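You operate a simulated robot arm through the tools that you are given. There is no shell and no other tool. Be economical: measure what you need, move in short steps, check, and stop when the job is done.

The job below is to be done with a simulated robot arm. You get a single attempt, and the scene is never put back.

TASK
Fetch the red small lettuce from the top of the red bench and stand it on the green card there. Put the orange tub on the bottom shelf of the green bench. Put the seed tub labelled "lollo" from the top of the wide table on the top of the seed test bench and the seed tub labelled "OAK" on the blue lot card. Take the feed can and leave it in the grey tray. Put the purple vial from the top of the yellow bench on the bottom right shelf of the yellow bench and the yellow vial on top of the grey sensor box there. Put the orange strainer on the seeder carriage bed. Turn the cabinet damp knob to 95. Put the teal tray on the middle shelf of the long bench. Put the sump strainer on the top of the green bench away on the bottom shelf of the long bench. Do these in any order. Set down upright: small lettuce, seed tub, orange strainer, sump strainer.

It is judged by the outcome, as a careful person would: the job done as asked, and still so three seconds after it is handed in. It fails if anything else is knocked over, pushed out of place, dropped, spilled or broken.

THE ROBOT
A 7-joint arm with a three-finger gripper on a trunk, on a base that drives. Base frame: it is fixed to the floor where the robot stands at the start and does not move with it; the origin is under the middle of the robot, x ahead of it, y to its left, z up. Units: mm, degrees, N and s.
Its first joint turns from -166.0 to 166.0 degrees. Places, roughly: bottom right shelf of the yellow bench [-400, -4000, 200]; bottom shelf of the green bench [4200, -4400, 200]; bottom shelf of the long bench [900, -2300, 200]; cabinet damp knob [1900, -3900, 1200]; feed can [6750, 750, 500]; green card [6750, 250, 750]; grey tray [6500, -1250, 750]; lot card [4000, 1000, 750]; middle shelf of the long bench [2000, -2400, 500]; orange strainer (6x6x8 cm) [1000, -4300, 900]; orange tub [4000, 500, 750]; seed tub [4250, 1250, 750]; seeder carriage bed [500, -3900, 900]; sensor box [1000, -4250, 1000]; small lettuce [6750, -250, 1000]; sump strainer (5x5x10 cm) [3700, -4600, 900]; teal tray (33x20x9 cm) [3300, -4200, 500]; top of the seed test bench [2500, -1700, 800]; vial [1000, -4250, 1000]. Payload 2.69 kg.
The tool frame sits at the grasp point between the pads (the TCP): z along the fingers, y along the line on which they close. The tips reach 29 mm beyond it. Largest opening 120 mm; the body of the gripper starts 78 mm behind the TCP.
Orientation is that of the tool frame in the base frame, as a unit quaternion [x, y, z, w]. With the fingers straight down and closing along the base's y, the tool's x points along the base's -x, its y along +y and its z along -z.

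THE INTERFACE
- The arm moves only by the tool apply_moves. Its argument "commands" is one flat list of numbers, 7 for each row, row after row: the shift along the tool's x, y, z in units of 20 mm (1.0 is 20 mm), then the turn, a rotation vector about the tool's x, y, z in units of 8 degrees (1.0 is 8 degrees), then the finger opening in mm, from 0 to 120. In form: [x, y, z, wx, wy, wz, jaw, x, y, z, wx, wy, wz, jaw, ...]. A call has 1 to 8 rows; each row shifts and turns the commanded pose from where the row before left it, along the tool's axes as they then stand. A call with a number of a shift or a turn outside -1 to 1 is refused whole. Rows are played at 5 a second. More than 50 mm and 8.6 degrees between two rows, or a gripper value outside its range, and nothing of the call is played. A pose out of reach is approached as far as the arm can. The call stops where the force on the tool passes 40 N (or 10 N more than at its start, if that is more) or the arm is blocked; 0.2 s more then pass. The fingers move at their own pace and stop on an object; they squeeze with about 32 N. The grip force told is the motor's: it shows also when the fingers shut on nothing. Time passes only in rows, and 0.2 s behind the last, so rows that do not move let the fingers close. The reply holds the time, the measured pose of the TCP, the force on the tool along the base axes, the opening and the grip force, in the units named above and with some noise, with the torque about the TCP (base axes, N m) and any sound that the robot's microphone picked up.
- Cameras (640 x 400 px; columns grow to the right, rows downward): "scene" is now at [366.1, 190.3, 1310.2]; the picture's right is [-0.09, -1.00, 0.00], its down [-0.38, 0.03, -0.92] and it looks along [0.92, -0.08, -0.38] (base axes); focal length 291 px, centre (320, 200). "wrist" rides on the gripper at [63, 0, -104] in the tool frame; the picture's right is [0.00, 1.00, 0.00], its down [-0.83, 0.00, -0.56] and it looks along [-0.56, 0.00, 0.83] (tool axes); focal length 275 px, centre (320, 200). There is no depth. A picture from a camera that has moved, and an enlarged one, comes with that camera's place and axes in the base frame and with its lens. The place of the scene camera against the robot may be out by one fixed shift of up to 18 mm in any direction.
- snapshot(camera): a new picture of that camera. No time passes.
- slide_trunk(by): slides the trunk up (or, below 0, down) by that many mm; the arm and the scene camera ride with it, the base frame stays. It gives what a move gives, with no picture.
- steer(legs): drives the robot by 1 to 6 legs, each [ahead, left, turn to the left] in mm, mm and degrees, along the robot's own axes; the way and the turn of a leg run together, so that a leg with both is an arc; at most 1500 mm and 180 degrees a leg. The arm and the cameras ride along, it lands a little off, and it stops where it bumps. It gives what a move gives.
- aim_head(pan, tilt): turns the head with the scene camera to pan (to the left, within 143 degrees either way) and tilt (down, from -29 to 69), counted from straight ahead of the robot. It gives what a move gives.
- close_up(camera, box): a new picture of the part [left, top, right, bottom] of that camera's present view, enlarged. No time passes.
- job_done(): hands the job in; it is judged then, once.

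Work in short steps. Places have to be worked out from the pictures, the camera data and where the tool is seen: move nearer, look again, correct. Check each grasp and each placing, and mend what went wrong. You have 535 turns and 326 pictures in all, those below and enlarged ones among them. Open the gripper and draw the arm clear of the work before you hand the job in, unless the task says otherwise; then end with one line.

The tools are called after ">>>" by a JSON object that holds its "method" and its "body". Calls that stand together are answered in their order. apply_moves: Moves the arm, as the interface text tells. Its arguments: {"type":"object","properties":{"commands":{"type":"array","items":{"type":"number"}}},"required":["commands"]} The other tools are called the same way: slide_trunk (by) slides the trunk up or down; steer (legs) drives the base; aim_head (pan, tilt) turns the head that bears the scene camera; snapshot (camera) takes a picture; close_up (camera, box) takes an enlarged picture of a part of a camera's view; job_done () hands the job in.

At the start:

```text
time_s: 0.0
eef_pos: [549.8, 203.3, 1113.4]
ee_rot: [0.0, 1.0, 0.0, 0.0]
force: [-0.7, 1.2, 0.4]
ft_torque: [-0.02, -0.02, 0.0]
width: 119.7
grip_force: 0.1
trunk travel left (down, up): [-275.0, 311.0]
robot x, y, heading: [-1.2, -1.5, -0.1]
head pan, tilt: [-5.0, 22.5]
```

scene: 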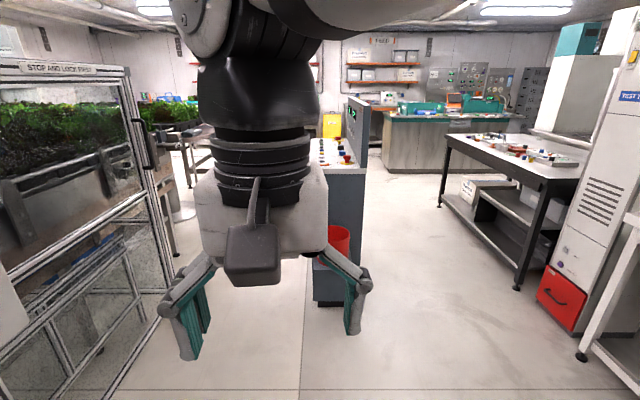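
wrist: 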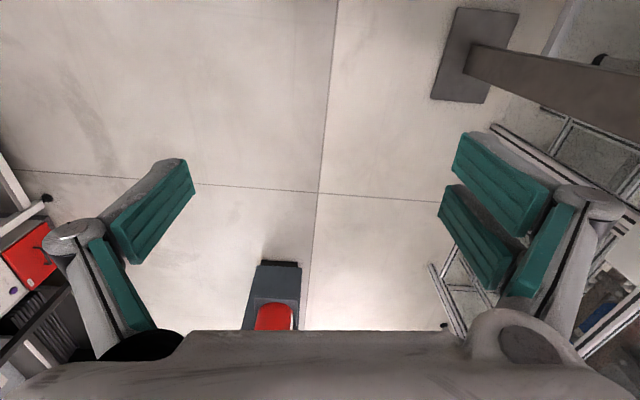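

I'll look around first to map the room.

>>> {"method": "aim_head", "body": {"pan": -60, "tilt": 15}}

>>> {"method": "snapshot", "body": {"camera": "scene"}}

>>> {"method": "aim_head", "body": {"pan": 40, "tilt": 15}}

>>> {"method": "snapshot", "body": {"camera": "scene"}}

```text
time_s: 1.2
eef_pos: [550.0, 203.6, 1112.8]
ee_rot: [0.001, 1.0, 0.0, 0.0]
force: [-0.7, 0.3, 0.5]
ft_torque: [-0.01, 0.06, 0.02]
width: 120.1
grip_force: 0.0
trunk travel left (down, up): [-275.0, 311.0]
robot x, y, heading: [0.2, -1.9, -0.2]
head pan, tilt: [-60.0, 15.0]
```

```text
323 pictures are left
camera scene: at [320.5, 117.6, 1322.4], right [-0.87, -0.5, 0.0], down [-0.13, 0.22, -0.97], along [0.48, -0.84, -0.26], focal length 291 px, centre (320, 200)
```

scene: 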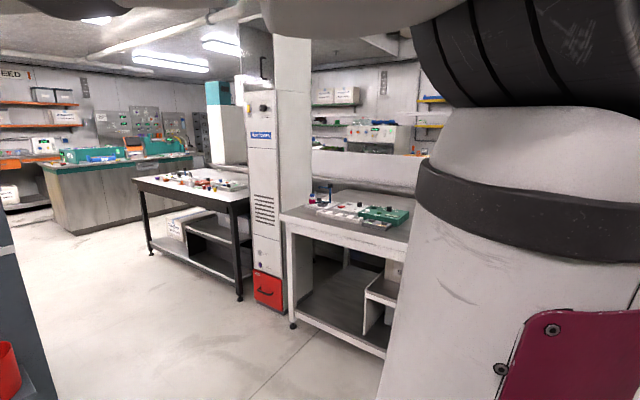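

```text
time_s: 3.0
eef_pos: [550.0, 203.5, 1112.4]
ee_rot: [-0.001, 1.0, 0.0, 0.0]
force: [0.7, -0.2, 0.3]
ft_torque: [0.0, -0.04, 0.0]
width: 119.8
grip_force: 0.1
trunk travel left (down, up): [-275.0, 311.0]
robot x, y, heading: [2.3, 0.4, 0.1]
head pan, tilt: [40.0, 15.0]
```

```text
322 pictures are left
camera scene: at [345.3, 258.4, 1322.4], right [0.64, -0.77, 0.0], down [-0.2, -0.17, -0.97], along [0.74, 0.62, -0.26], focal length 291 px, centre (320, 200)
```

scene: 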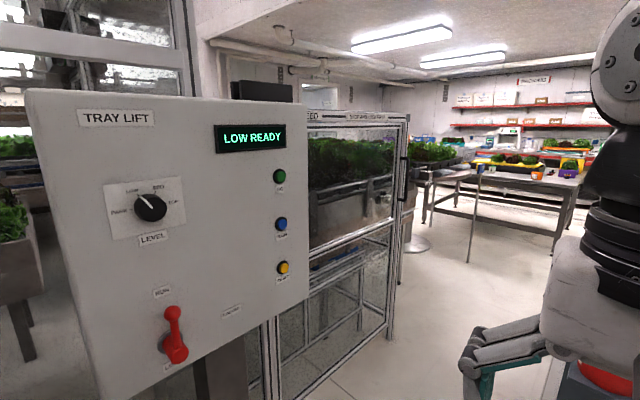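

The console ahead starts around x≈1830, y≥−212; the corridor on its right is open to y≈−1250. I drive diagonally into it and look.

>>> {"method": "steer", "body": {"legs": [[300, -720, 0], [1000, 0, 0]]}}

>>> {"method": "aim_head", "body": {"pan": 25, "tilt": 15}}

>>> {"method": "snapshot", "body": {"camera": "scene"}}

>>> {"method": "aim_head", "body": {"pan": -30, "tilt": 25}}

>>> {"method": "snapshot", "body": {"camera": "scene"}}

```text
time_s: 12.0
eef_pos: [1860.4, -514.2, 1113.8]
ee_rot: [-0.002, 1.0, 0.0, 0.0]
force: [-0.6, 0.0, 0.2]
ft_torque: [0.04, 0.03, -0.02]
width: 119.9
grip_force: 0.1
trunk travel left (down, up): [-275.0, 311.0]
robot x, y, heading: [1309.9, -715.7, 0.3]
head pan, tilt: [40.0, 15.0]
```

```text
time_s: 12.8
eef_pos: [1860.3, -513.7, 1113.8]
ee_rot: [-0.003, 1.0, 0.0, 0.001]
force: [0.2, 0.1, 0.5]
ft_torque: [-0.01, -0.03, 0.02]
width: 119.9
grip_force: 0.1
trunk travel left (down, up): [-275.0, 311.0]
robot x, y, heading: [1311.0, -717.6, 0.3]
head pan, tilt: [25.0, 15.0]
```

```text
321 pictures are left
camera scene: at [1667.9, -479.7, 1322.4], right [0.43, -0.9, 0.0], down [-0.23, -0.11, -0.97], along [0.87, 0.41, -0.26], focal length 291 px, centre (320, 200)
```

scene: 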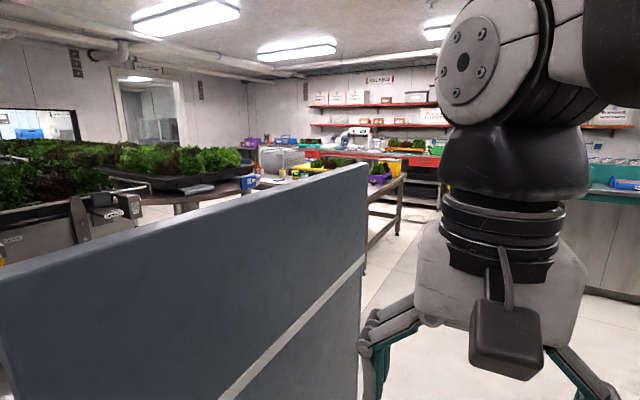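

```text
time_s: 14.0
eef_pos: [1859.0, -514.7, 1112.6]
ee_rot: [-0.002, 1.0, 0.0, 0.0]
force: [-0.5, 0.0, 0.1]
ft_torque: [0.0, 0.0, -0.01]
width: 119.9
grip_force: 0.0
trunk travel left (down, up): [-275.0, 311.0]
robot x, y, heading: [1311.4, -718.1, 0.3]
head pan, tilt: [-30.0, 25.0]
```

```text
320 pictures are left
camera scene: at [1663.5, -565.2, 1306.2], right [-0.49, -0.87, 0.0], down [-0.37, 0.21, -0.91], along [0.79, -0.45, -0.42], focal length 291 px, centre (320, 200)
```

scene: 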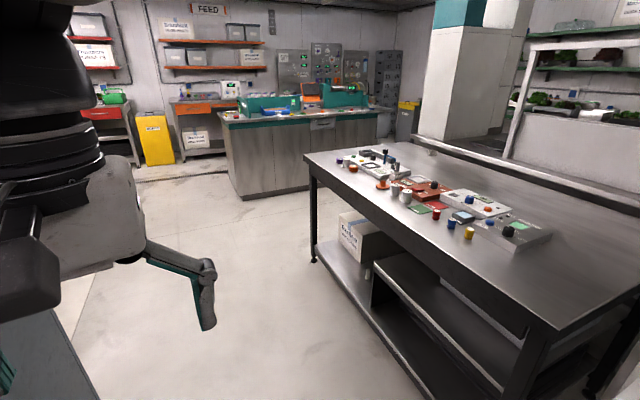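

Seed test bench is on the right, console on the left ends around x≈2600. I drive on past it and look toward the wide table.

>>> {"method": "steer", "body": {"legs": [[1400, 0, 0]]}}

>>> {"method": "aim_head", "body": {"pan": 30, "tilt": 25}}

>>> {"method": "snapshot", "body": {"camera": "scene"}}

>>> {"method": "aim_head", "body": {"pan": 80, "tilt": 25}}

>>> {"method": "snapshot", "body": {"camera": "scene"}}

```text
time_s: 21.0
eef_pos: [3265.3, -541.6, 1113.0]
ee_rot: [0.011, 1.0, -0.001, -0.001]
force: [-0.1, -0.3, -0.7]
ft_torque: [0.02, -0.01, -0.02]
width: 119.8
grip_force: 0.1
trunk travel left (down, up): [-275.0, 311.0]
robot x, y, heading: [2714.1, -728.9, -1.4]
head pan, tilt: [-30.0, 25.0]
```

```text
time_s: 22.3
eef_pos: [3266.0, -541.8, 1113.7]
ee_rot: [0.011, 1.0, 0.0, 0.0]
force: [-0.3, -0.5, -0.8]
ft_torque: [-0.02, -0.02, -0.01]
width: 120.1
grip_force: 0.2
trunk travel left (down, up): [-275.0, 311.0]
robot x, y, heading: [2712.4, -732.4, -1.2]
head pan, tilt: [30.0, 25.0]
```

```text
319 pictures are left
camera scene: at [3070.1, -495.2, 1306.1], right [0.48, -0.88, 0.0], down [-0.37, -0.2, -0.91], along [0.8, 0.43, -0.42], focal length 291 px, centre (320, 200)
```

scene: 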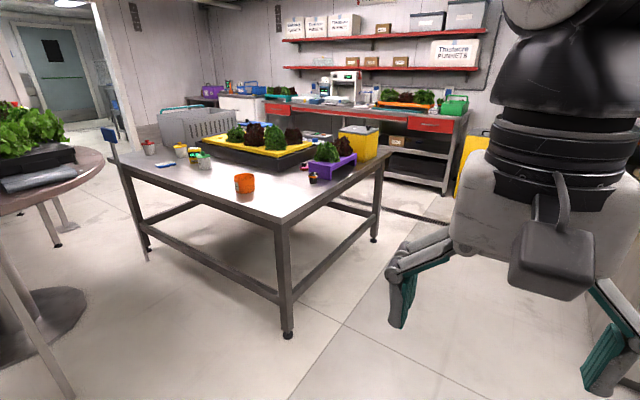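

```text
time_s: 23.5
eef_pos: [3264.7, -541.0, 1112.3]
ee_rot: [0.012, 1.0, 0.0, 0.0]
force: [0.1, 0.4, -0.8]
ft_torque: [-0.02, -0.04, -0.05]
width: 120.1
grip_force: 0.1
trunk travel left (down, up): [-275.0, 311.0]
robot x, y, heading: [2711.1, -732.6, -1.4]
head pan, tilt: [80.0, 25.0]
```

```text
318 pictures are left
camera scene: at [3007.4, -449.1, 1306.1], right [0.98, -0.2, 0.0], down [-0.08, -0.41, -0.91], along [0.18, 0.89, -0.42], focal length 291 px, centre (320, 200)
```

scene: 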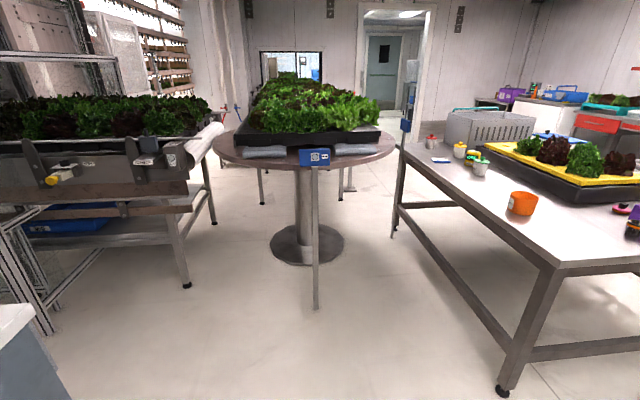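

Wide table spans about x 3870–5080, y 100–1560, with a signpost near (3234, 807). I check my own footprint by looking down.

>>> {"method": "aim_head", "body": {"pan": 120, "tilt": 69}}

>>> {"method": "snapshot", "body": {"camera": "scene"}}

>>> {"method": "close_up", "body": {"camera": "wrist", "box": [0, 0, 640, 400]}}

```text
time_s: 24.6
eef_pos: [3265.0, -542.1, 1113.7]
ee_rot: [0.012, 1.0, 0.0, 0.0]
force: [0.7, 0.2, -0.2]
ft_torque: [0.01, -0.03, -0.01]
width: 120.0
grip_force: 0.1
trunk travel left (down, up): [-275.0, 311.0]
robot x, y, heading: [2710.0, -733.6, -1.5]
head pan, tilt: [120.0, 68.8]
```

```text
317 pictures are left
camera scene: at [2962.4, -490.3, 1246.7], right [0.88, 0.48, 0.0], down [0.45, -0.82, -0.36], along [-0.17, 0.32, -0.93], focal length 291 px, centre (320, 200)
```

scene: 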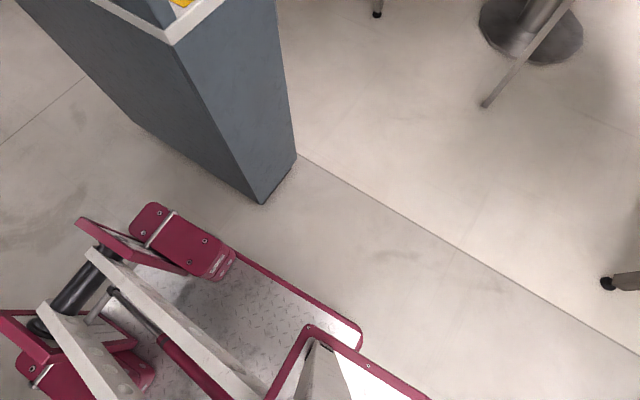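

```text
1.00 times, centred on (320, 200) of wrist (not enlarged: the box is as wide or as high as the picture)
camera zoom: at [3202.4, -539.4, 1216.7], right [0.02, 1.0, 0.0], down [0.83, -0.02, 0.56], along [0.56, -0.01, -0.83], focal length 275 px, centre (320, 200)
```

zoom: 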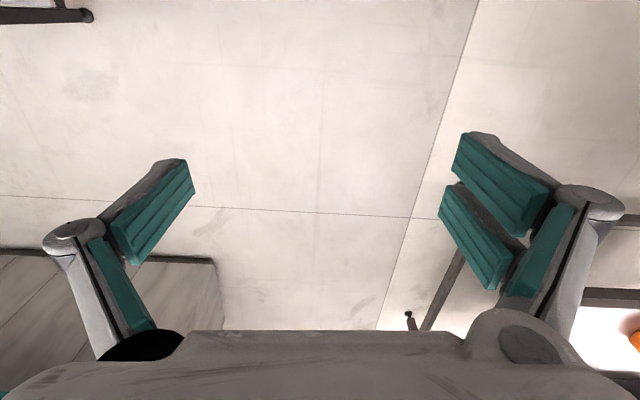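

Footprint is about ±430 × ±250 mm. I look toward the arm's shoulder to learn where its upright axis sits.

>>> {"method": "aim_head", "body": {"pan": -110, "tilt": 30}}

>>> {"method": "snapshot", "body": {"camera": "scene"}}

>>> {"method": "aim_head", "body": {"pan": -50, "tilt": 69}}

>>> {"method": "snapshot", "body": {"camera": "scene"}}

```text
time_s: 27.9
eef_pos: [3264.9, -541.3, 1114.4]
ee_rot: [0.011, 1.0, -0.001, -0.001]
force: [-0.4, -0.1, 0.5]
ft_torque: [0.02, 0.02, 0.03]
width: 120.1
grip_force: 0.1
trunk travel left (down, up): [-275.0, 311.0]
robot x, y, heading: [2709.4, -732.0, -1.2]
head pan, tilt: [-110.0, 30.0]
```

```text
315 pictures are left
camera scene: at [2956.4, -623.7, 1298.2], right [-0.93, 0.36, 0.0], down [0.18, 0.47, -0.87], along [-0.31, -0.81, -0.5], focal length 291 px, centre (320, 200)
```

scene: 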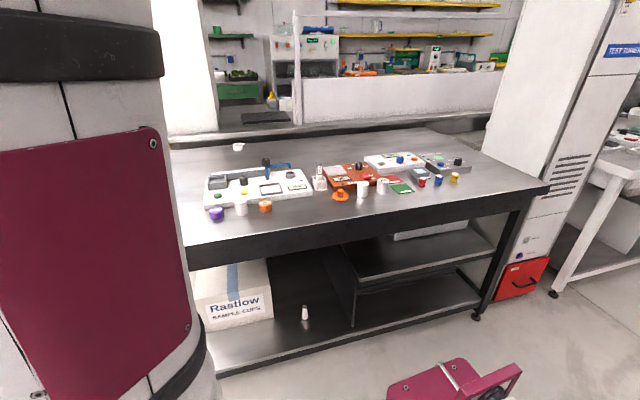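

```text
time_s: 29.2
eef_pos: [3266.8, -541.1, 1113.4]
ee_rot: [0.011, 1.0, -0.001, 0.001]
force: [0.8, -0.2, 0.6]
ft_torque: [-0.01, 0.03, 0.02]
width: 120.3
grip_force: 0.1
trunk travel left (down, up): [-275.0, 311.0]
robot x, y, heading: [2710.1, -732.7, -1.3]
head pan, tilt: [-50.0, 68.8]
```

```text
314 pictures are left
camera scene: at [3024.2, -583.1, 1246.7], right [-0.78, -0.62, 0.0], down [-0.58, 0.73, -0.36], along [0.23, -0.28, -0.93], focal length 291 px, centre (320, 200)
```

scene: 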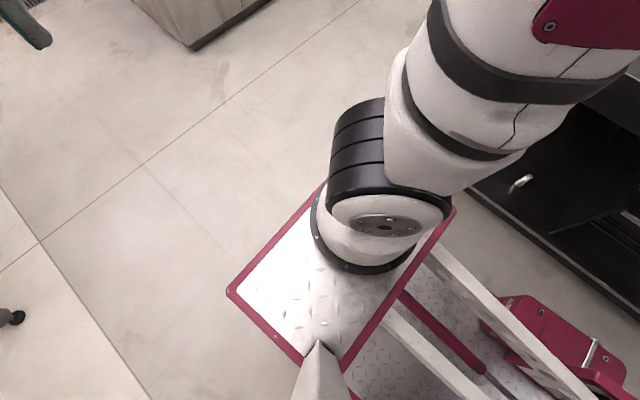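

Arm axis sits ~310 mm ahead of robot centre, carriage front at ~+470. I drive to about (3330, 450) on the wide table's west side.

>>> {"method": "steer", "body": {"legs": [[600, 0, 1.3], [0, 1180, 0]]}}

>>> {"method": "aim_head", "body": {"pan": 25, "tilt": 40}}

>>> {"method": "snapshot", "body": {"camera": "scene"}}

>>> {"method": "snapshot", "body": {"camera": "wrist"}}

```text
time_s: 38.0
eef_pos: [3851.8, 619.9, 1113.0]
ee_rot: [0.007, 1.0, 0.0, -0.001]
force: [0.0, 0.4, -0.4]
ft_torque: [-0.01, -0.01, 0.01]
width: 120.1
grip_force: 0.0
trunk travel left (down, up): [-275.0, 311.0]
robot x, y, heading: [3299.6, 424.6, -0.8]
head pan, tilt: [-50.0, 68.8]
```

```text
time_s: 39.5
eef_pos: [3851.9, 620.2, 1113.1]
ee_rot: [0.008, 1.0, 0.001, 0.0]
force: [0.5, 0.4, 0.1]
ft_torque: [0.0, 0.03, 0.01]
width: 120.1
grip_force: 0.0
trunk travel left (down, up): [-275.0, 311.0]
robot x, y, heading: [3301.4, 424.8, -0.7]
head pan, tilt: [25.0, 40.0]
```

```text
313 pictures are left
camera scene: at [3653.5, 654.8, 1282.8], right [0.41, -0.91, 0.0], down [-0.59, -0.26, -0.77], along [0.7, 0.31, -0.64], focal length 291 px, centre (320, 200)
```

scene: 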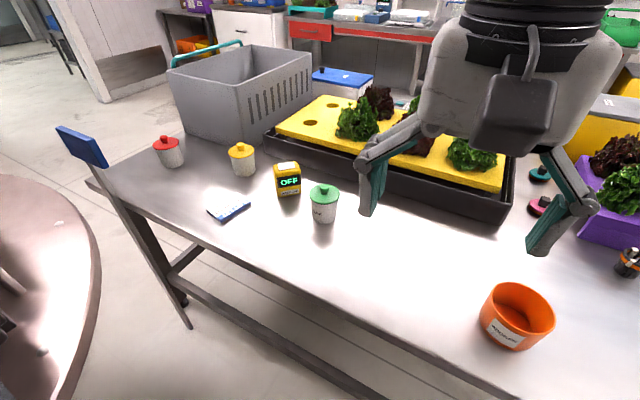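

```text
312 pictures are left
camera wrist: at [3789.0, 621.7, 1216.7], right [0.01, 1.0, 0.0], down [0.83, -0.01, 0.56], along [0.56, -0.01, -0.83], focal length 275 px, centre (320, 200)
```

wrist: 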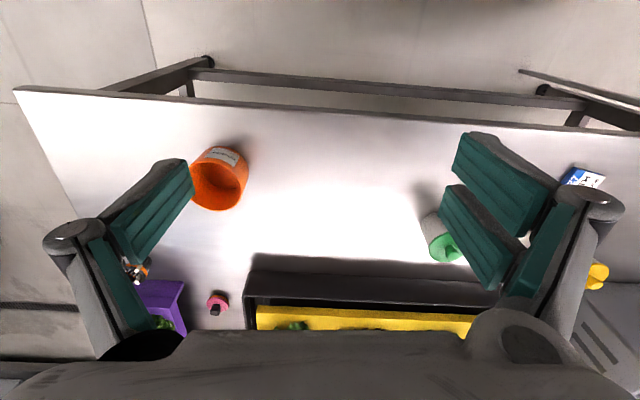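

I zoom in on the tubs to read labels.

>>> {"method": "close_up", "body": {"camera": "scene", "box": [140, 120, 360, 240]}}

```text
2.91 times, centred on (250, 180) of scene
camera zoom: at [3653.5, 654.8, 1282.8], right [0.41, -0.91, 0.0], down [-0.59, -0.26, -0.77], along [0.7, 0.31, -0.64], focal length 845 px, centre (524, 258)
```

zoom: 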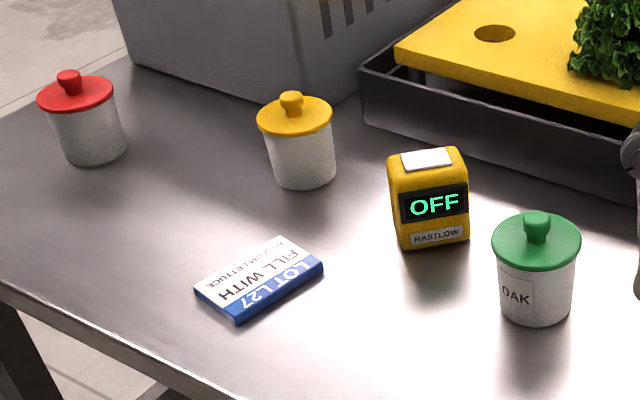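

OAK is the green-lidded tub at about (4165, 865); card at about (4103, 1129). I'll bring the gripper above OAK in two steps and look with the wrist camera.

>>> {"method": "apply_moves", "body": {"commands": [-0.97, 0.8, 0.3, 0, 0, 0, 120, -0.97, 0.8, 0.3, 0, 0, 0, 120, -0.97, 0.8, 0.3, 0, 0, 0, 120, -0.97, 0.8, 0.3, 0, 0, 0, 120, -0.97, 0.8, 0.3, 0, 0, 0, 120, -0.97, 0.8, 0.3, 0, 0, 0, 120, -0.97, 0.8, 0.3, 0, 0, 0, 120, -0.97, 0.8, 0.3, 0, 0, 0, 120]}}

>>> {"method": "apply_moves", "body": {"commands": [-0.97, 0.8, 0.4, 0, 0, 0, 120, -0.97, 0.8, 0.4, 0, 0, 0, 120, -0.97, 0.8, 0.4, 0, 0, 0, 120, -0.97, 0.8, 0.4, 0, 0, 0, 120, -0.97, 0.8, 0.4, 0, 0, 0, 120, -0.97, 0.8, 0.4, 0, 0, 0, 120, -0.97, 0.8, 0.4, 0, 0, 0, 120, -0.97, 0.8, 0.4, 0, 0, 0, 120]}}

>>> {"method": "snapshot", "body": {"camera": "wrist"}}

>>> {"method": "snapshot", "body": {"camera": "scene"}}

```text
time_s: 41.3
eef_pos: [4009.3, 745.0, 1063.4]
ee_rot: [0.008, 1.0, 0.002, 0.0]
force: [-0.9, 0.4, 0.8]
ft_torque: [0.03, -0.02, -0.01]
width: 120.2
grip_force: 0.1
trunk travel left (down, up): [-275.0, 311.0]
robot x, y, heading: [3298.2, 427.9, -0.7]
head pan, tilt: [25.0, 40.0]
```

```text
time_s: 43.1
eef_pos: [4164.7, 869.2, 1001.2]
ee_rot: [0.008, 1.0, 0.0, 0.0]
force: [-0.3, 0.0, 1.9]
ft_torque: [0.02, -0.05, 0.02]
width: 119.8
grip_force: 0.1
out of reach, approached as far as the arm can: row 8
trunk travel left (down, up): [-275.0, 311.0]
robot x, y, heading: [3300.3, 423.2, -0.8]
head pan, tilt: [25.0, 40.0]
```

```text
310 pictures are left
camera wrist: at [4102.4, 871.7, 1103.5], right [0.01, 1.0, 0.0], down [0.83, -0.01, 0.56], along [0.56, -0.01, -0.83], focal length 275 px, centre (320, 200)
```

wrist: 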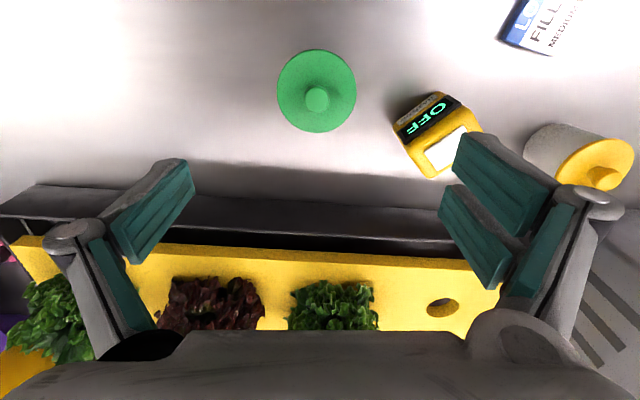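

```text
309 pictures are left
camera scene: at [3653.2, 654.6, 1282.9], right [0.41, -0.91, 0.0], down [-0.59, -0.26, -0.77], along [0.7, 0.31, -0.64], focal length 291 px, centre (320, 200)
```

scene: 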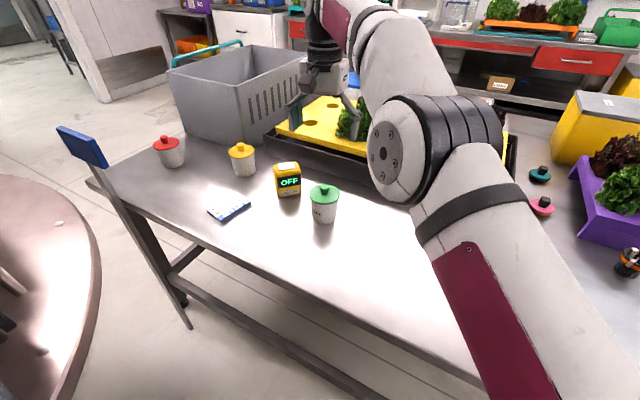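

OAK is centred right under the gripper (4164, 867). I lower with the trunk, 150 first, and check.

>>> {"method": "slide_trunk", "body": {"by": -150}}

>>> {"method": "snapshot", "body": {"camera": "wrist"}}

>>> {"method": "snapshot", "body": {"camera": "scene"}}

```text
time_s: 44.8
eef_pos: [4163.5, 870.3, 850.0]
ee_rot: [0.007, 1.0, 0.001, -0.001]
force: [0.2, 0.2, 0.3]
ft_torque: [0.0, -0.02, 0.02]
width: 119.9
grip_force: 0.1
trunk travel left (down, up): [-125.0, 461.0]
robot x, y, heading: [3300.7, 422.7, -1.0]
head pan, tilt: [25.0, 40.0]
```

```text
308 pictures are left
camera wrist: at [4100.7, 871.2, 953.7], right [0.01, 1.0, 0.0], down [0.83, -0.01, 0.56], along [0.56, -0.01, -0.83], focal length 275 px, centre (320, 200)
```

wrist: 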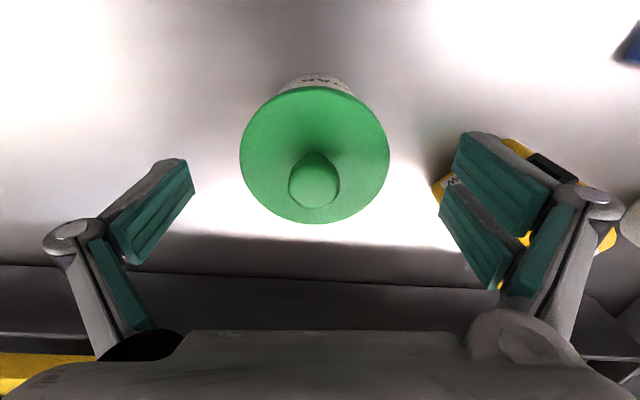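

```text
307 pictures are left
camera scene: at [3686.3, 654.4, 1132.4], right [0.41, -0.91, 0.0], down [-0.59, -0.26, -0.77], along [0.7, 0.31, -0.64], focal length 291 px, centre (320, 200)
```

scene: 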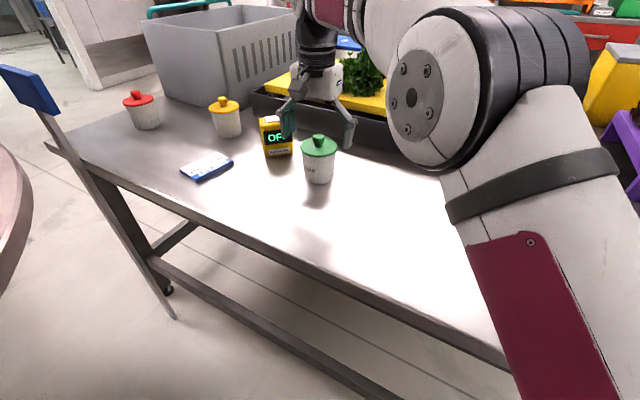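

Tub is between the fingers. Lower 58 more, then close.

>>> {"method": "slide_trunk", "body": {"by": -58}}

>>> {"method": "apply_moves", "body": {"commands": [0, 0, 0, 0, 0, 0, 60, 0, 0, 0, 0, 0, 0, 40, 0, 0, 0, 0, 0, 0, 40, 0, 0, 0, 0, 0, 0, 40]}}

>>> {"method": "snapshot", "body": {"camera": "scene"}}

```text
time_s: 45.8
eef_pos: [4163.3, 868.7, 793.2]
ee_rot: [0.008, 1.0, 0.0, 0.0]
force: [0.1, -0.1, 0.0]
ft_torque: [-0.01, -0.01, -0.04]
width: 120.0
grip_force: 0.1
trunk travel left (down, up): [-67.0, 519.0]
robot x, y, heading: [3299.4, 424.2, -0.9]
head pan, tilt: [25.0, 40.0]
```

```text
time_s: 46.8
eef_pos: [4164.0, 868.9, 792.3]
ee_rot: [0.009, 1.0, 0.0, 0.0]
force: [0.8, -1.8, 3.6]
ft_torque: [-0.29, 0.01, 0.02]
width: 67.5
grip_force: 31.5
trunk travel left (down, up): [-67.0, 519.0]
robot x, y, heading: [3297.2, 424.9, -0.8]
head pan, tilt: [25.0, 40.0]
heard: snap
```

```text
306 pictures are left
camera scene: at [3688.7, 654.2, 1074.1], right [0.41, -0.91, 0.0], down [-0.59, -0.26, -0.77], along [0.7, 0.31, -0.64], focal length 291 px, centre (320, 200)
```

scene: 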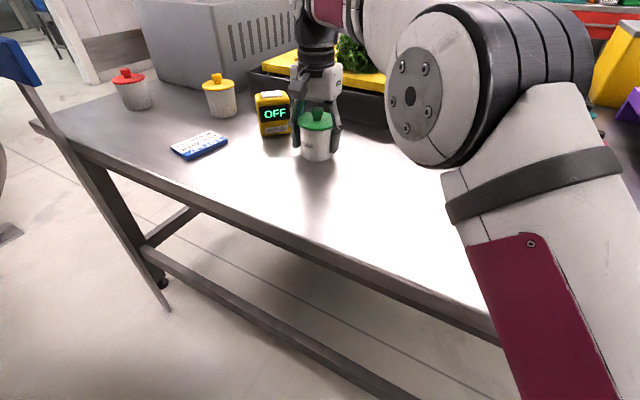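

Width 67 with grip force, but a "snap" was heard; I inspect.

>>> {"method": "close_up", "body": {"camera": "scene", "box": [230, 60, 390, 180]}}

>>> {"method": "snapshot", "body": {"camera": "wrist"}}

```text
3.33 times, centred on (310, 120) of scene
camera zoom: at [3688.7, 654.2, 1074.1], right [0.41, -0.91, 0.0], down [-0.59, -0.26, -0.77], along [0.7, 0.31, -0.64], focal length 969 px, centre (353, 467)
```

zoom: 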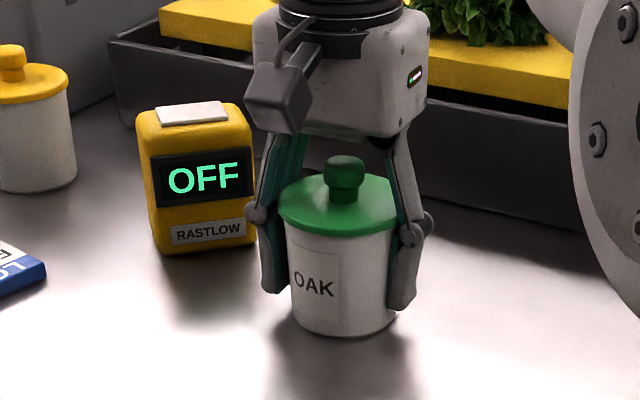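

```text
304 pictures are left
camera wrist: at [4101.0, 870.8, 895.9], right [0.01, 1.0, 0.0], down [0.83, -0.01, 0.56], along [0.56, -0.01, -0.83], focal length 275 px, centre (320, 200)
```

wrist: 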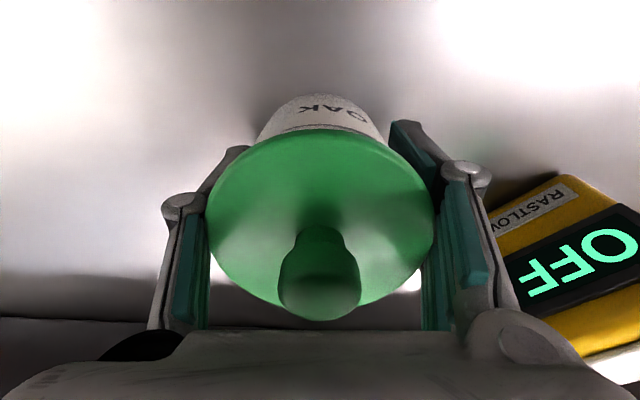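

Tub looks intact and held. I lift by 110 mm and move it toward the card.

>>> {"method": "slide_trunk", "body": {"by": 110}}

>>> {"method": "apply_moves", "body": {"commands": [0.9, 0.9, 0, 0, 0, 0, 40, 0.9, 0.9, 0, 0, 0, 0, 40, 0.9, 0.9, 0, 0, 0, 0, 40, 0.9, 0.9, 0, 0, 0, 0, 40, 0, 1, 0, 0, 0, 0, 40, 0, 1, 0, 0, 0, 0, 40, 0, 1, 0, 0, 0, 0, 40, 0, 1, 0, 0, 0, 0, 40]}}

>>> {"method": "snapshot", "body": {"camera": "wrist"}}

>>> {"method": "snapshot", "body": {"camera": "scene"}}

```text
time_s: 48.2
eef_pos: [4164.6, 869.2, 902.4]
ee_rot: [0.008, 1.0, 0.0, 0.0]
force: [0.4, 0.1, -2.3]
ft_torque: [-0.01, -0.02, -0.04]
width: 67.5
grip_force: 31.8
trunk travel left (down, up): [-177.0, 409.0]
robot x, y, heading: [3299.9, 424.0, -0.9]
head pan, tilt: [25.0, 40.0]
```

```text
time_s: 50.0
eef_pos: [4072.7, 983.4, 900.3]
ee_rot: [0.007, 1.0, 0.002, 0.0]
force: [0.1, 0.0, -2.6]
ft_torque: [0.02, 0.03, 0.0]
width: 67.4
grip_force: 31.8
out of reach, approached as far as the arm can: row 6, 7, 8
trunk travel left (down, up): [-177.0, 409.0]
robot x, y, heading: [3299.9, 425.5, -0.9]
head pan, tilt: [25.0, 40.0]
```

```text
303 pictures are left
camera wrist: at [4009.8, 984.9, 1003.8], right [0.01, 1.0, 0.0], down [0.83, -0.01, 0.56], along [0.56, -0.01, -0.83], focal length 275 px, centre (320, 200)
```

wrist: 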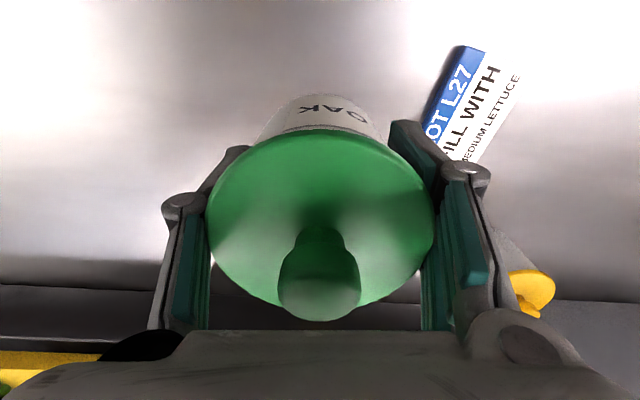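

```text
302 pictures are left
camera scene: at [3679.5, 654.4, 1184.7], right [0.41, -0.91, 0.0], down [-0.59, -0.26, -0.77], along [0.7, 0.31, -0.64], focal length 291 px, centre (320, 200)
```

scene: 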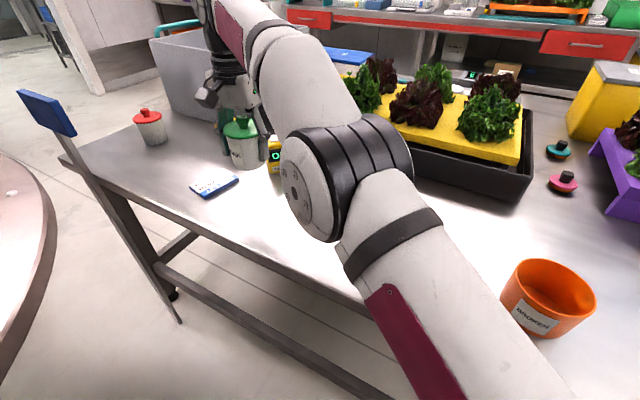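

The arm's reach counts from the robot centre (~960 mm); I need to stand closer. I'll lift, pull the arm in, back off, turn to face +y, and stand alongside the table at about (3600, 480).

>>> {"method": "slide_trunk", "body": {"by": 170}}

>>> {"method": "apply_moves", "body": {"commands": [0.4, -1, 0, 0, 0, 0, 40, 0.4, -1, 0, 0, 0, 0, 40, 0.4, -1, 0, 0, 0, 0, 40, 0.4, -1, 0, 0, 0, 0, 40, 0.4, -1, 0, 0, 0, 0, 40, 0.4, -1, 0, 0, 0, 0, 40, 0.4, -1, 0, 0, 0, 0, 40, 0.4, -1, 0, 0, 0, 0, 40]}}

>>> {"method": "apply_moves", "body": {"commands": [0.4, -1, 0, 0, 0, 0, 40, 0.4, -1, 0, 0, 0, 0, 40, 0.4, -1, 0, 0, 0, 0, 40, 0.4, -1, 0, 0, 0, 0, 40, 0.4, -1, 0, 0, 0, 0, 40, 0.4, -1, 0, 0, 0, 0, 40, 0.4, -1, 0, 0, 0, 0, 40, 0.4, -1, 0, 0, 0, 0, 40]}}

>>> {"method": "apply_moves", "body": {"commands": [0.4, -1, 0, 0, 0, 0, 40, 0.4, -1, 0, 0, 0, 0, 40, 0.4, -1, 0, 0, 0, 0, 40, 0.4, -1, 0, 0, 0, 0, 40, 0.4, -1, 0, 0, 0, 0, 40, 0.4, -1, 0, 0, 0, 0, 40, 0.4, -1, 0, 0, 0, 0, 40, 0.4, -1, 0, 0, 0, 0, 40]}}

>>> {"method": "apply_moves", "body": {"commands": [0, -1, 0, 0, 0, 0, 40, 0, -1, 0, 0, 0, 0, 40, 0, -1, 0, 0, 0, 0, 40, 0, -1, 0, 0, 0, 0, 40, 0, -1, 0, 0, 0, 0, 40, 0, -1, 0, 0, 0, 0, 40, 0, -1, 0, 0, 0, 0, 40, 0, -1, 0, 0, 0, 0, 40]}}

>>> {"method": "snapshot", "body": {"camera": "scene"}}

```text
time_s: 52.0
eef_pos: [4019.0, 982.2, 1070.0]
ee_rot: [0.007, 1.0, 0.0, 0.0]
force: [-0.7, -0.8, -2.9]
ft_torque: [0.01, -0.01, -0.02]
width: 67.5
grip_force: 32.9
trunk travel left (down, up): [-347.0, 239.0]
robot x, y, heading: [3299.7, 428.3, -0.9]
head pan, tilt: [25.0, 40.0]
```

```text
time_s: 53.8
eef_pos: [3953.3, 824.4, 1069.1]
ee_rot: [0.009, 1.0, 0.001, 0.0]
force: [-0.3, 1.2, -2.4]
ft_torque: [0.0, 0.05, 0.03]
width: 67.4
grip_force: 31.9
trunk travel left (down, up): [-347.0, 239.0]
robot x, y, heading: [3299.7, 425.9, -0.9]
head pan, tilt: [25.0, 40.0]
```

```text
time_s: 55.5
eef_pos: [3888.0, 666.3, 1070.6]
ee_rot: [0.007, 1.0, -0.001, 0.0]
force: [-0.1, 0.1, -2.4]
ft_torque: [-0.01, 0.01, -0.01]
width: 67.2
grip_force: 32.0
trunk travel left (down, up): [-347.0, 239.0]
robot x, y, heading: [3298.7, 425.4, -0.9]
head pan, tilt: [25.0, 40.0]
```

```text
time_s: 57.4
eef_pos: [3819.8, 505.5, 1072.0]
ee_rot: [0.008, 1.0, 0.001, 0.0]
force: [1.1, -0.4, -1.9]
ft_torque: [-0.03, 0.08, -0.01]
width: 67.3
grip_force: 32.1
trunk travel left (down, up): [-347.0, 239.0]
robot x, y, heading: [3301.3, 424.1, -0.9]
head pan, tilt: [25.0, 40.0]
```

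```text
time_s: 59.1
eef_pos: [3817.5, 345.7, 1069.3]
ee_rot: [0.007, 1.0, 0.0, 0.0]
force: [-0.4, 0.4, -1.9]
ft_torque: [-0.01, -0.02, -0.01]
width: 67.2
grip_force: 32.0
trunk travel left (down, up): [-347.0, 239.0]
robot x, y, heading: [3298.6, 424.8, -1.1]
head pan, tilt: [25.0, 40.0]
```

```text
301 pictures are left
camera scene: at [3623.2, 655.4, 1354.3], right [0.41, -0.91, 0.0], down [-0.59, -0.26, -0.77], along [0.7, 0.31, -0.64], focal length 291 px, centre (320, 200)
```

scene: 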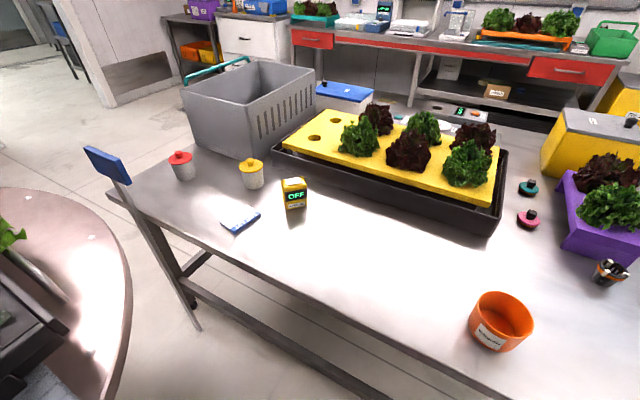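

I back off, turn to face +y, and come alongside the table.

>>> {"method": "steer", "body": {"legs": [[0, -600, 0], [0, 0, 91], [0, -325, 0], [500, 0, 0]]}}

>>> {"method": "aim_head", "body": {"pan": 0, "tilt": 35}}

>>> {"method": "snapshot", "body": {"camera": "scene"}}

```text
time_s: 70.8
eef_pos: [3676.2, 851.4, 1068.6]
ee_rot: [0.712, -0.702, 0.001, 0.0]
force: [0.6, 0.6, -1.7]
ft_torque: [-0.02, -0.01, 0.01]
width: 67.1
grip_force: 31.7
trunk travel left (down, up): [-347.0, 239.0]
robot x, y, heading: [3609.7, 331.0, 91.0]
head pan, tilt: [25.0, 40.0]
```

```text
time_s: 71.7
eef_pos: [3675.6, 850.3, 1068.6]
ee_rot: [0.713, -0.701, -0.001, -0.001]
force: [-0.2, -0.2, -2.1]
ft_torque: [0.02, -0.01, -0.02]
width: 67.1
grip_force: 32.6
trunk travel left (down, up): [-347.0, 239.0]
robot x, y, heading: [3612.1, 331.1, 90.9]
head pan, tilt: [0.0, 35.0]
```

```text
300 pictures are left
camera scene: at [3426.0, 658.4, 1361.9], right [1.0, 0.02, 0.0], down [0.01, -0.57, -0.82], along [-0.01, 0.82, -0.57], focal length 291 px, centre (320, 200)
```

scene: 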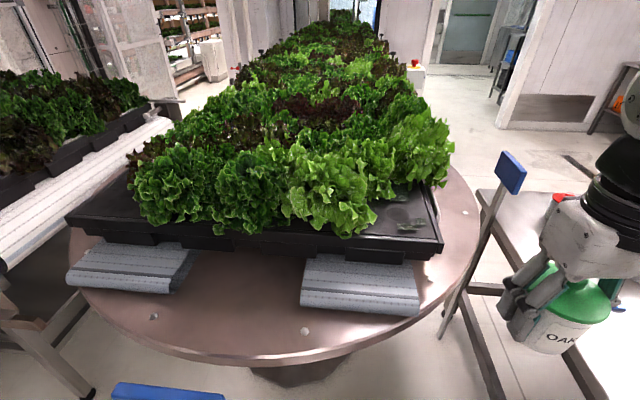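

Clear. I advance 65 mm more and move the tub over the card.

>>> {"method": "steer", "body": {"legs": [[65, 0, 0]]}}

>>> {"method": "apply_moves", "body": {"commands": [-0.48, -0.98, 0, 0, 0, 0, 40, -0.48, -0.98, 0, 0, 0, 0, 40, -0.48, -0.98, 0, 0, 0, 0, 40, -0.48, -0.98, 0, 0, 0, 0, 40, -0.48, -0.98, 0, 0, 0, 0, 40, -0.48, -0.98, 0, 0, 0, 0, 40, -0.48, -0.98, 0, 0, 0, 0, 40, -0.48, -0.98, 0, 0, 0, 0, 40]}}

>>> {"method": "apply_moves", "body": {"commands": [-0.48, -0.98, 0, 0, 0, 0, 40, -0.48, -0.98, 0, 0, 0, 0, 40, -0.48, -0.98, 0, 0, 0, 0, 40, -0.48, -0.98, 0, 0, 0, 0, 40, -0.48, -0.98, 0, 0, 0, 0, 40, -0.48, -0.98, 0, 0, 0, 0, 40, -0.48, -0.98, 0, 0, 0, 0, 40]}}

>>> {"method": "aim_head", "body": {"pan": -50, "tilt": 40}}

>>> {"method": "snapshot", "body": {"camera": "scene"}}

>>> {"method": "snapshot", "body": {"camera": "wrist"}}

```text
time_s: 72.7
eef_pos: [3675.0, 915.9, 1069.0]
ee_rot: [0.713, -0.701, 0.0, 0.0]
force: [0.7, 1.3, -2.3]
ft_torque: [-0.04, -0.02, 0.02]
width: 67.1
grip_force: 32.0
trunk travel left (down, up): [-347.0, 239.0]
robot x, y, heading: [3611.3, 394.5, 90.9]
head pan, tilt: [0.0, 35.0]
```

```text
time_s: 74.5
eef_pos: [3829.1, 996.8, 1068.1]
ee_rot: [0.713, -0.702, 0.0, 0.001]
force: [-0.4, 0.2, -1.2]
ft_torque: [-0.02, -0.04, -0.03]
width: 67.1
grip_force: 32.1
trunk travel left (down, up): [-347.0, 239.0]
robot x, y, heading: [3612.8, 395.8, 90.8]
head pan, tilt: [0.0, 35.0]
```

```text
time_s: 76.0
eef_pos: [3964.9, 1068.6, 1069.4]
ee_rot: [0.713, -0.701, -0.001, -0.001]
force: [-0.7, 0.3, -2.1]
ft_torque: [0.0, 0.0, 0.02]
width: 67.2
grip_force: 32.2
trunk travel left (down, up): [-347.0, 239.0]
robot x, y, heading: [3612.1, 397.5, 90.9]
head pan, tilt: [0.0, 35.0]
```

```text
time_s: 77.2
eef_pos: [3966.3, 1068.5, 1068.5]
ee_rot: [0.713, -0.701, 0.0, 0.0]
force: [-1.0, 0.5, -1.4]
ft_torque: [-0.02, 0.0, 0.0]
width: 67.0
grip_force: 31.6
trunk travel left (down, up): [-347.0, 239.0]
robot x, y, heading: [3611.2, 392.8, 90.9]
head pan, tilt: [-50.0, 40.0]
```

```text
299 pictures are left
camera scene: at [3491.0, 691.9, 1354.3], right [0.66, -0.76, 0.0], down [-0.49, -0.42, -0.77], along [0.58, 0.5, -0.64], focal length 291 px, centre (320, 200)
```

scene: 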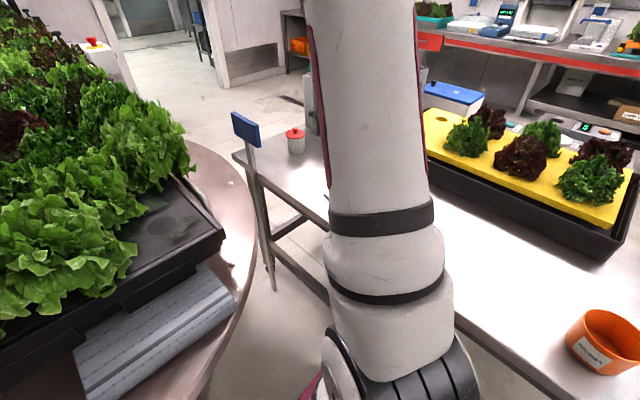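

```text
298 pictures are left
camera wrist: at [3966.5, 1006.2, 1172.4], right [-1.0, -0.02, 0.0], down [-0.02, 0.83, 0.56], along [-0.01, 0.56, -0.83], focal length 275 px, centre (320, 200)
```

wrist: 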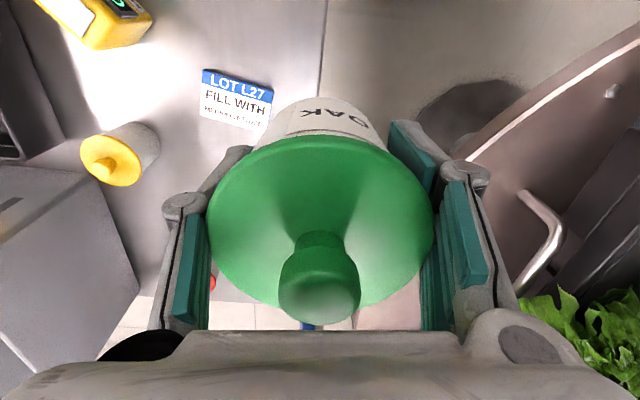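

Card centre is (4089, 1116). I move over it and lower near.

>>> {"method": "apply_moves", "body": {"commands": [-0.33, -0.886, 0, 0, 0, 0, 40, -0.33, -0.886, 0, 0, 0, 0, 40, -0.33, -0.886, 0, 0, 0, 0, 40, -0.33, -0.886, 0, 0, 0, 0, 40, -0.33, -0.886, 0, 0, 0, 0, 40, -0.33, -0.886, 0, 0, 0, 0, 40, -0.33, -0.886, 0, 0, 0, 0, 40]}}

>>> {"method": "slide_trunk", "body": {"by": -200}}

>>> {"method": "snapshot", "body": {"camera": "wrist"}}

>>> {"method": "snapshot", "body": {"camera": "scene"}}

```text
time_s: 78.8
eef_pos: [4091.8, 1113.2, 1070.0]
ee_rot: [0.713, -0.701, 0.0, 0.0]
force: [0.1, 0.0, -1.9]
ft_torque: [-0.02, -0.05, -0.02]
width: 67.5
grip_force: 31.9
trunk travel left (down, up): [-347.0, 239.0]
robot x, y, heading: [3611.5, 394.2, 90.7]
head pan, tilt: [-50.0, 40.0]
```

```text
time_s: 81.0
eef_pos: [4090.5, 1113.5, 868.1]
ee_rot: [0.713, -0.702, 0.0, 0.0]
force: [0.3, 0.4, -2.4]
ft_torque: [-0.03, 0.0, -0.03]
width: 67.0
grip_force: 31.9
trunk travel left (down, up): [-147.0, 439.0]
robot x, y, heading: [3612.1, 397.1, 90.8]
head pan, tilt: [-50.0, 40.0]
```

```text
297 pictures are left
camera wrist: at [4091.0, 1051.0, 972.2], right [-1.0, -0.02, 0.0], down [-0.02, 0.83, 0.56], along [-0.01, 0.56, -0.83], focal length 275 px, centre (320, 200)
```

wrist: 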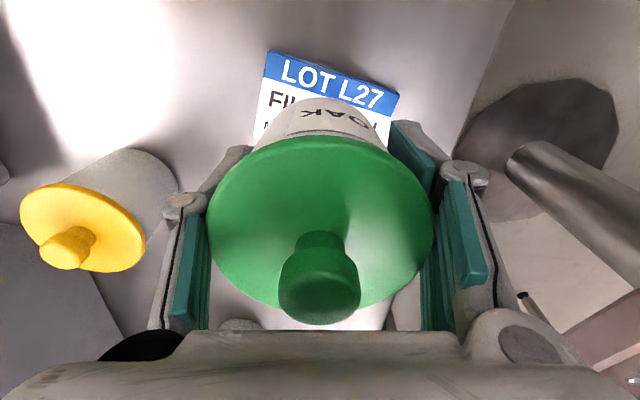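

```text
296 pictures are left
camera scene: at [3490.1, 752.5, 1154.6], right [0.65, -0.76, 0.0], down [-0.49, -0.42, -0.77], along [0.58, 0.5, -0.64], focal length 291 px, centre (320, 200)
```

scene: 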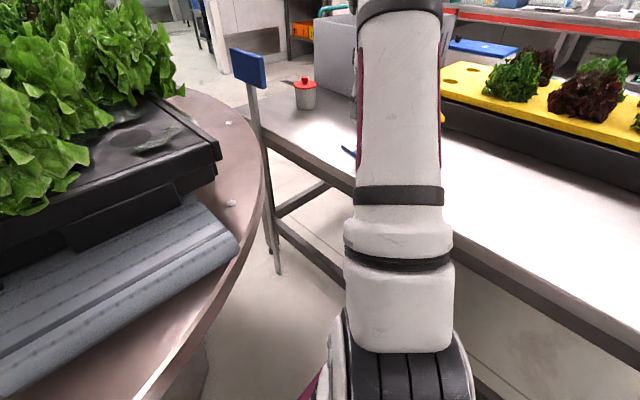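

Aligned over the card. Lower 55 with the trunk, then feel down with small steps.

>>> {"method": "slide_trunk", "body": {"by": -55}}

>>> {"method": "apply_moves", "body": {"commands": [0, 0, 0.2, 0, 0, 0, 40, 0, 0, 0.2, 0, 0, 0, 40]}}

>>> {"method": "snapshot", "body": {"camera": "wrist"}}

```text
time_s: 82.0
eef_pos: [4090.1, 1112.9, 813.3]
ee_rot: [0.713, -0.701, 0.0, 0.001]
force: [0.6, 1.1, -2.4]
ft_torque: [-0.05, 0.02, -0.02]
width: 66.9
grip_force: 32.3
trunk travel left (down, up): [-92.0, 494.0]
robot x, y, heading: [3612.2, 396.4, 91.0]
head pan, tilt: [-50.0, 40.0]
```

```text
time_s: 82.6
eef_pos: [4090.5, 1114.0, 805.6]
ee_rot: [0.713, -0.702, 0.0, -0.001]
force: [-1.2, -0.8, -2.2]
ft_torque: [-0.01, -0.02, -0.02]
width: 67.2
grip_force: 32.1
trunk travel left (down, up): [-92.0, 494.0]
robot x, y, heading: [3613.2, 395.9, 91.0]
head pan, tilt: [-50.0, 40.0]
```

```text
295 pictures are left
camera wrist: at [4090.9, 1050.6, 909.3], right [-1.0, -0.02, 0.0], down [-0.02, 0.83, 0.56], along [-0.01, 0.56, -0.83], focal length 275 px, centre (320, 200)
```

wrist: 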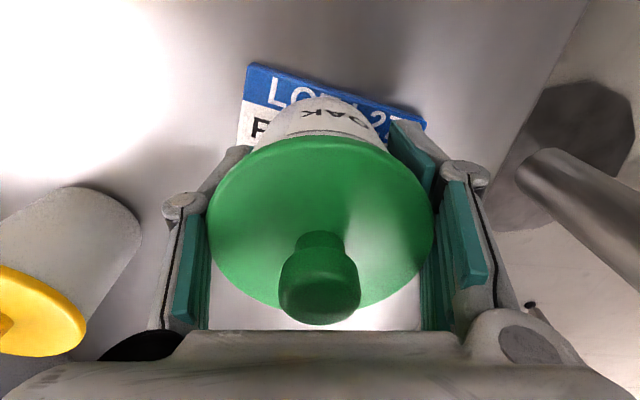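

Card centre is ~(4089,1120); I nudge and continue down until contact.

>>> {"method": "apply_moves", "body": {"commands": [-0.3, 0, 0.1, 0, 0, 0, 40, 0, 0, 0.1, 0, 0, 0, 40, 0, 0, 0.1, 0, 0, 0, 40]}}

>>> {"method": "apply_moves", "body": {"commands": [0, 0, 0.1, 0, 0, 0, 40, 0, 0, 0, 0, 0, 0, 40]}}

```text
time_s: 83.4
eef_pos: [4090.2, 1118.5, 803.4]
ee_rot: [0.713, -0.701, 0.0, -0.002]
force: [-6.0, -3.6, 25.4]
ft_torque: [-0.17, 0.17, 0.1]
width: 67.2
grip_force: 32.0
trunk travel left (down, up): [-92.0, 494.0]
robot x, y, heading: [3612.0, 397.3, 90.7]
head pan, tilt: [-50.0, 40.0]
```

```text
time_s: 84.0
eef_pos: [4090.8, 1118.7, 801.2]
ee_rot: [0.713, -0.701, 0.0, -0.004]
force: [0.3, 2.7, 40.0]
ft_torque: [0.22, -0.1, 0.05]
width: 67.6
grip_force: 32.1
trunk travel left (down, up): [-92.0, 494.0]
robot x, y, heading: [3610.0, 395.8, 91.0]
head pan, tilt: [-50.0, 40.0]
```

Contact made. Ease up 2 mm, open, then raise.

>>> {"method": "apply_moves", "body": {"commands": [0, 0, -0.12, 0, 0, 0, 40, 0, 0, 0, 0, 0, 0, 90, 0, 0, 0, 0, 0, 0, 118, 0, 0, 0, 0, 0, 0, 118, 0, 0, -0.5, 0, 0, 0, 118]}}

>>> {"method": "slide_trunk", "body": {"by": 150}}

>>> {"method": "snapshot", "body": {"camera": "wrist"}}

```text
time_s: 85.2
eef_pos: [4088.9, 1121.3, 809.8]
ee_rot: [0.712, -0.702, 0.0, 0.0]
force: [-0.3, -0.2, 0.7]
ft_torque: [0.01, -0.03, -0.01]
width: 118.2
grip_force: 0.1
trunk travel left (down, up): [-92.0, 494.0]
robot x, y, heading: [3608.3, 394.2, 91.0]
head pan, tilt: [-50.0, 40.0]
```

```text
time_s: 86.9
eef_pos: [4088.7, 1121.1, 958.6]
ee_rot: [0.713, -0.701, 0.0, 0.0]
force: [-0.9, -0.9, 0.2]
ft_torque: [0.0, -0.05, -0.05]
width: 118.1
grip_force: 0.1
trunk travel left (down, up): [-242.0, 344.0]
robot x, y, heading: [3610.4, 395.1, 91.0]
head pan, tilt: [-50.0, 40.0]
```

```text
294 pictures are left
camera wrist: at [4090.7, 1057.1, 1063.3], right [-1.0, -0.02, 0.0], down [-0.02, 0.83, 0.56], along [-0.01, 0.56, -0.83], focal length 275 px, centre (320, 200)
```

wrist: 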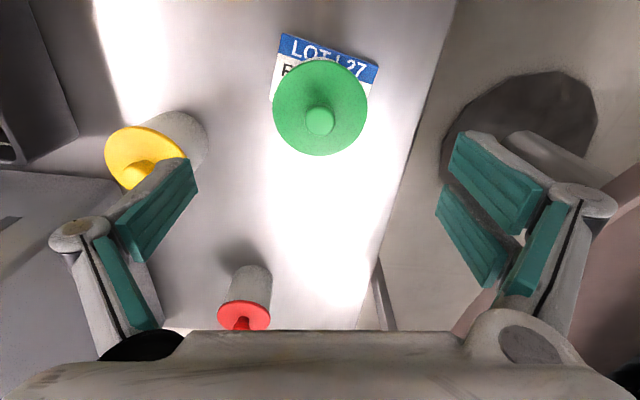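

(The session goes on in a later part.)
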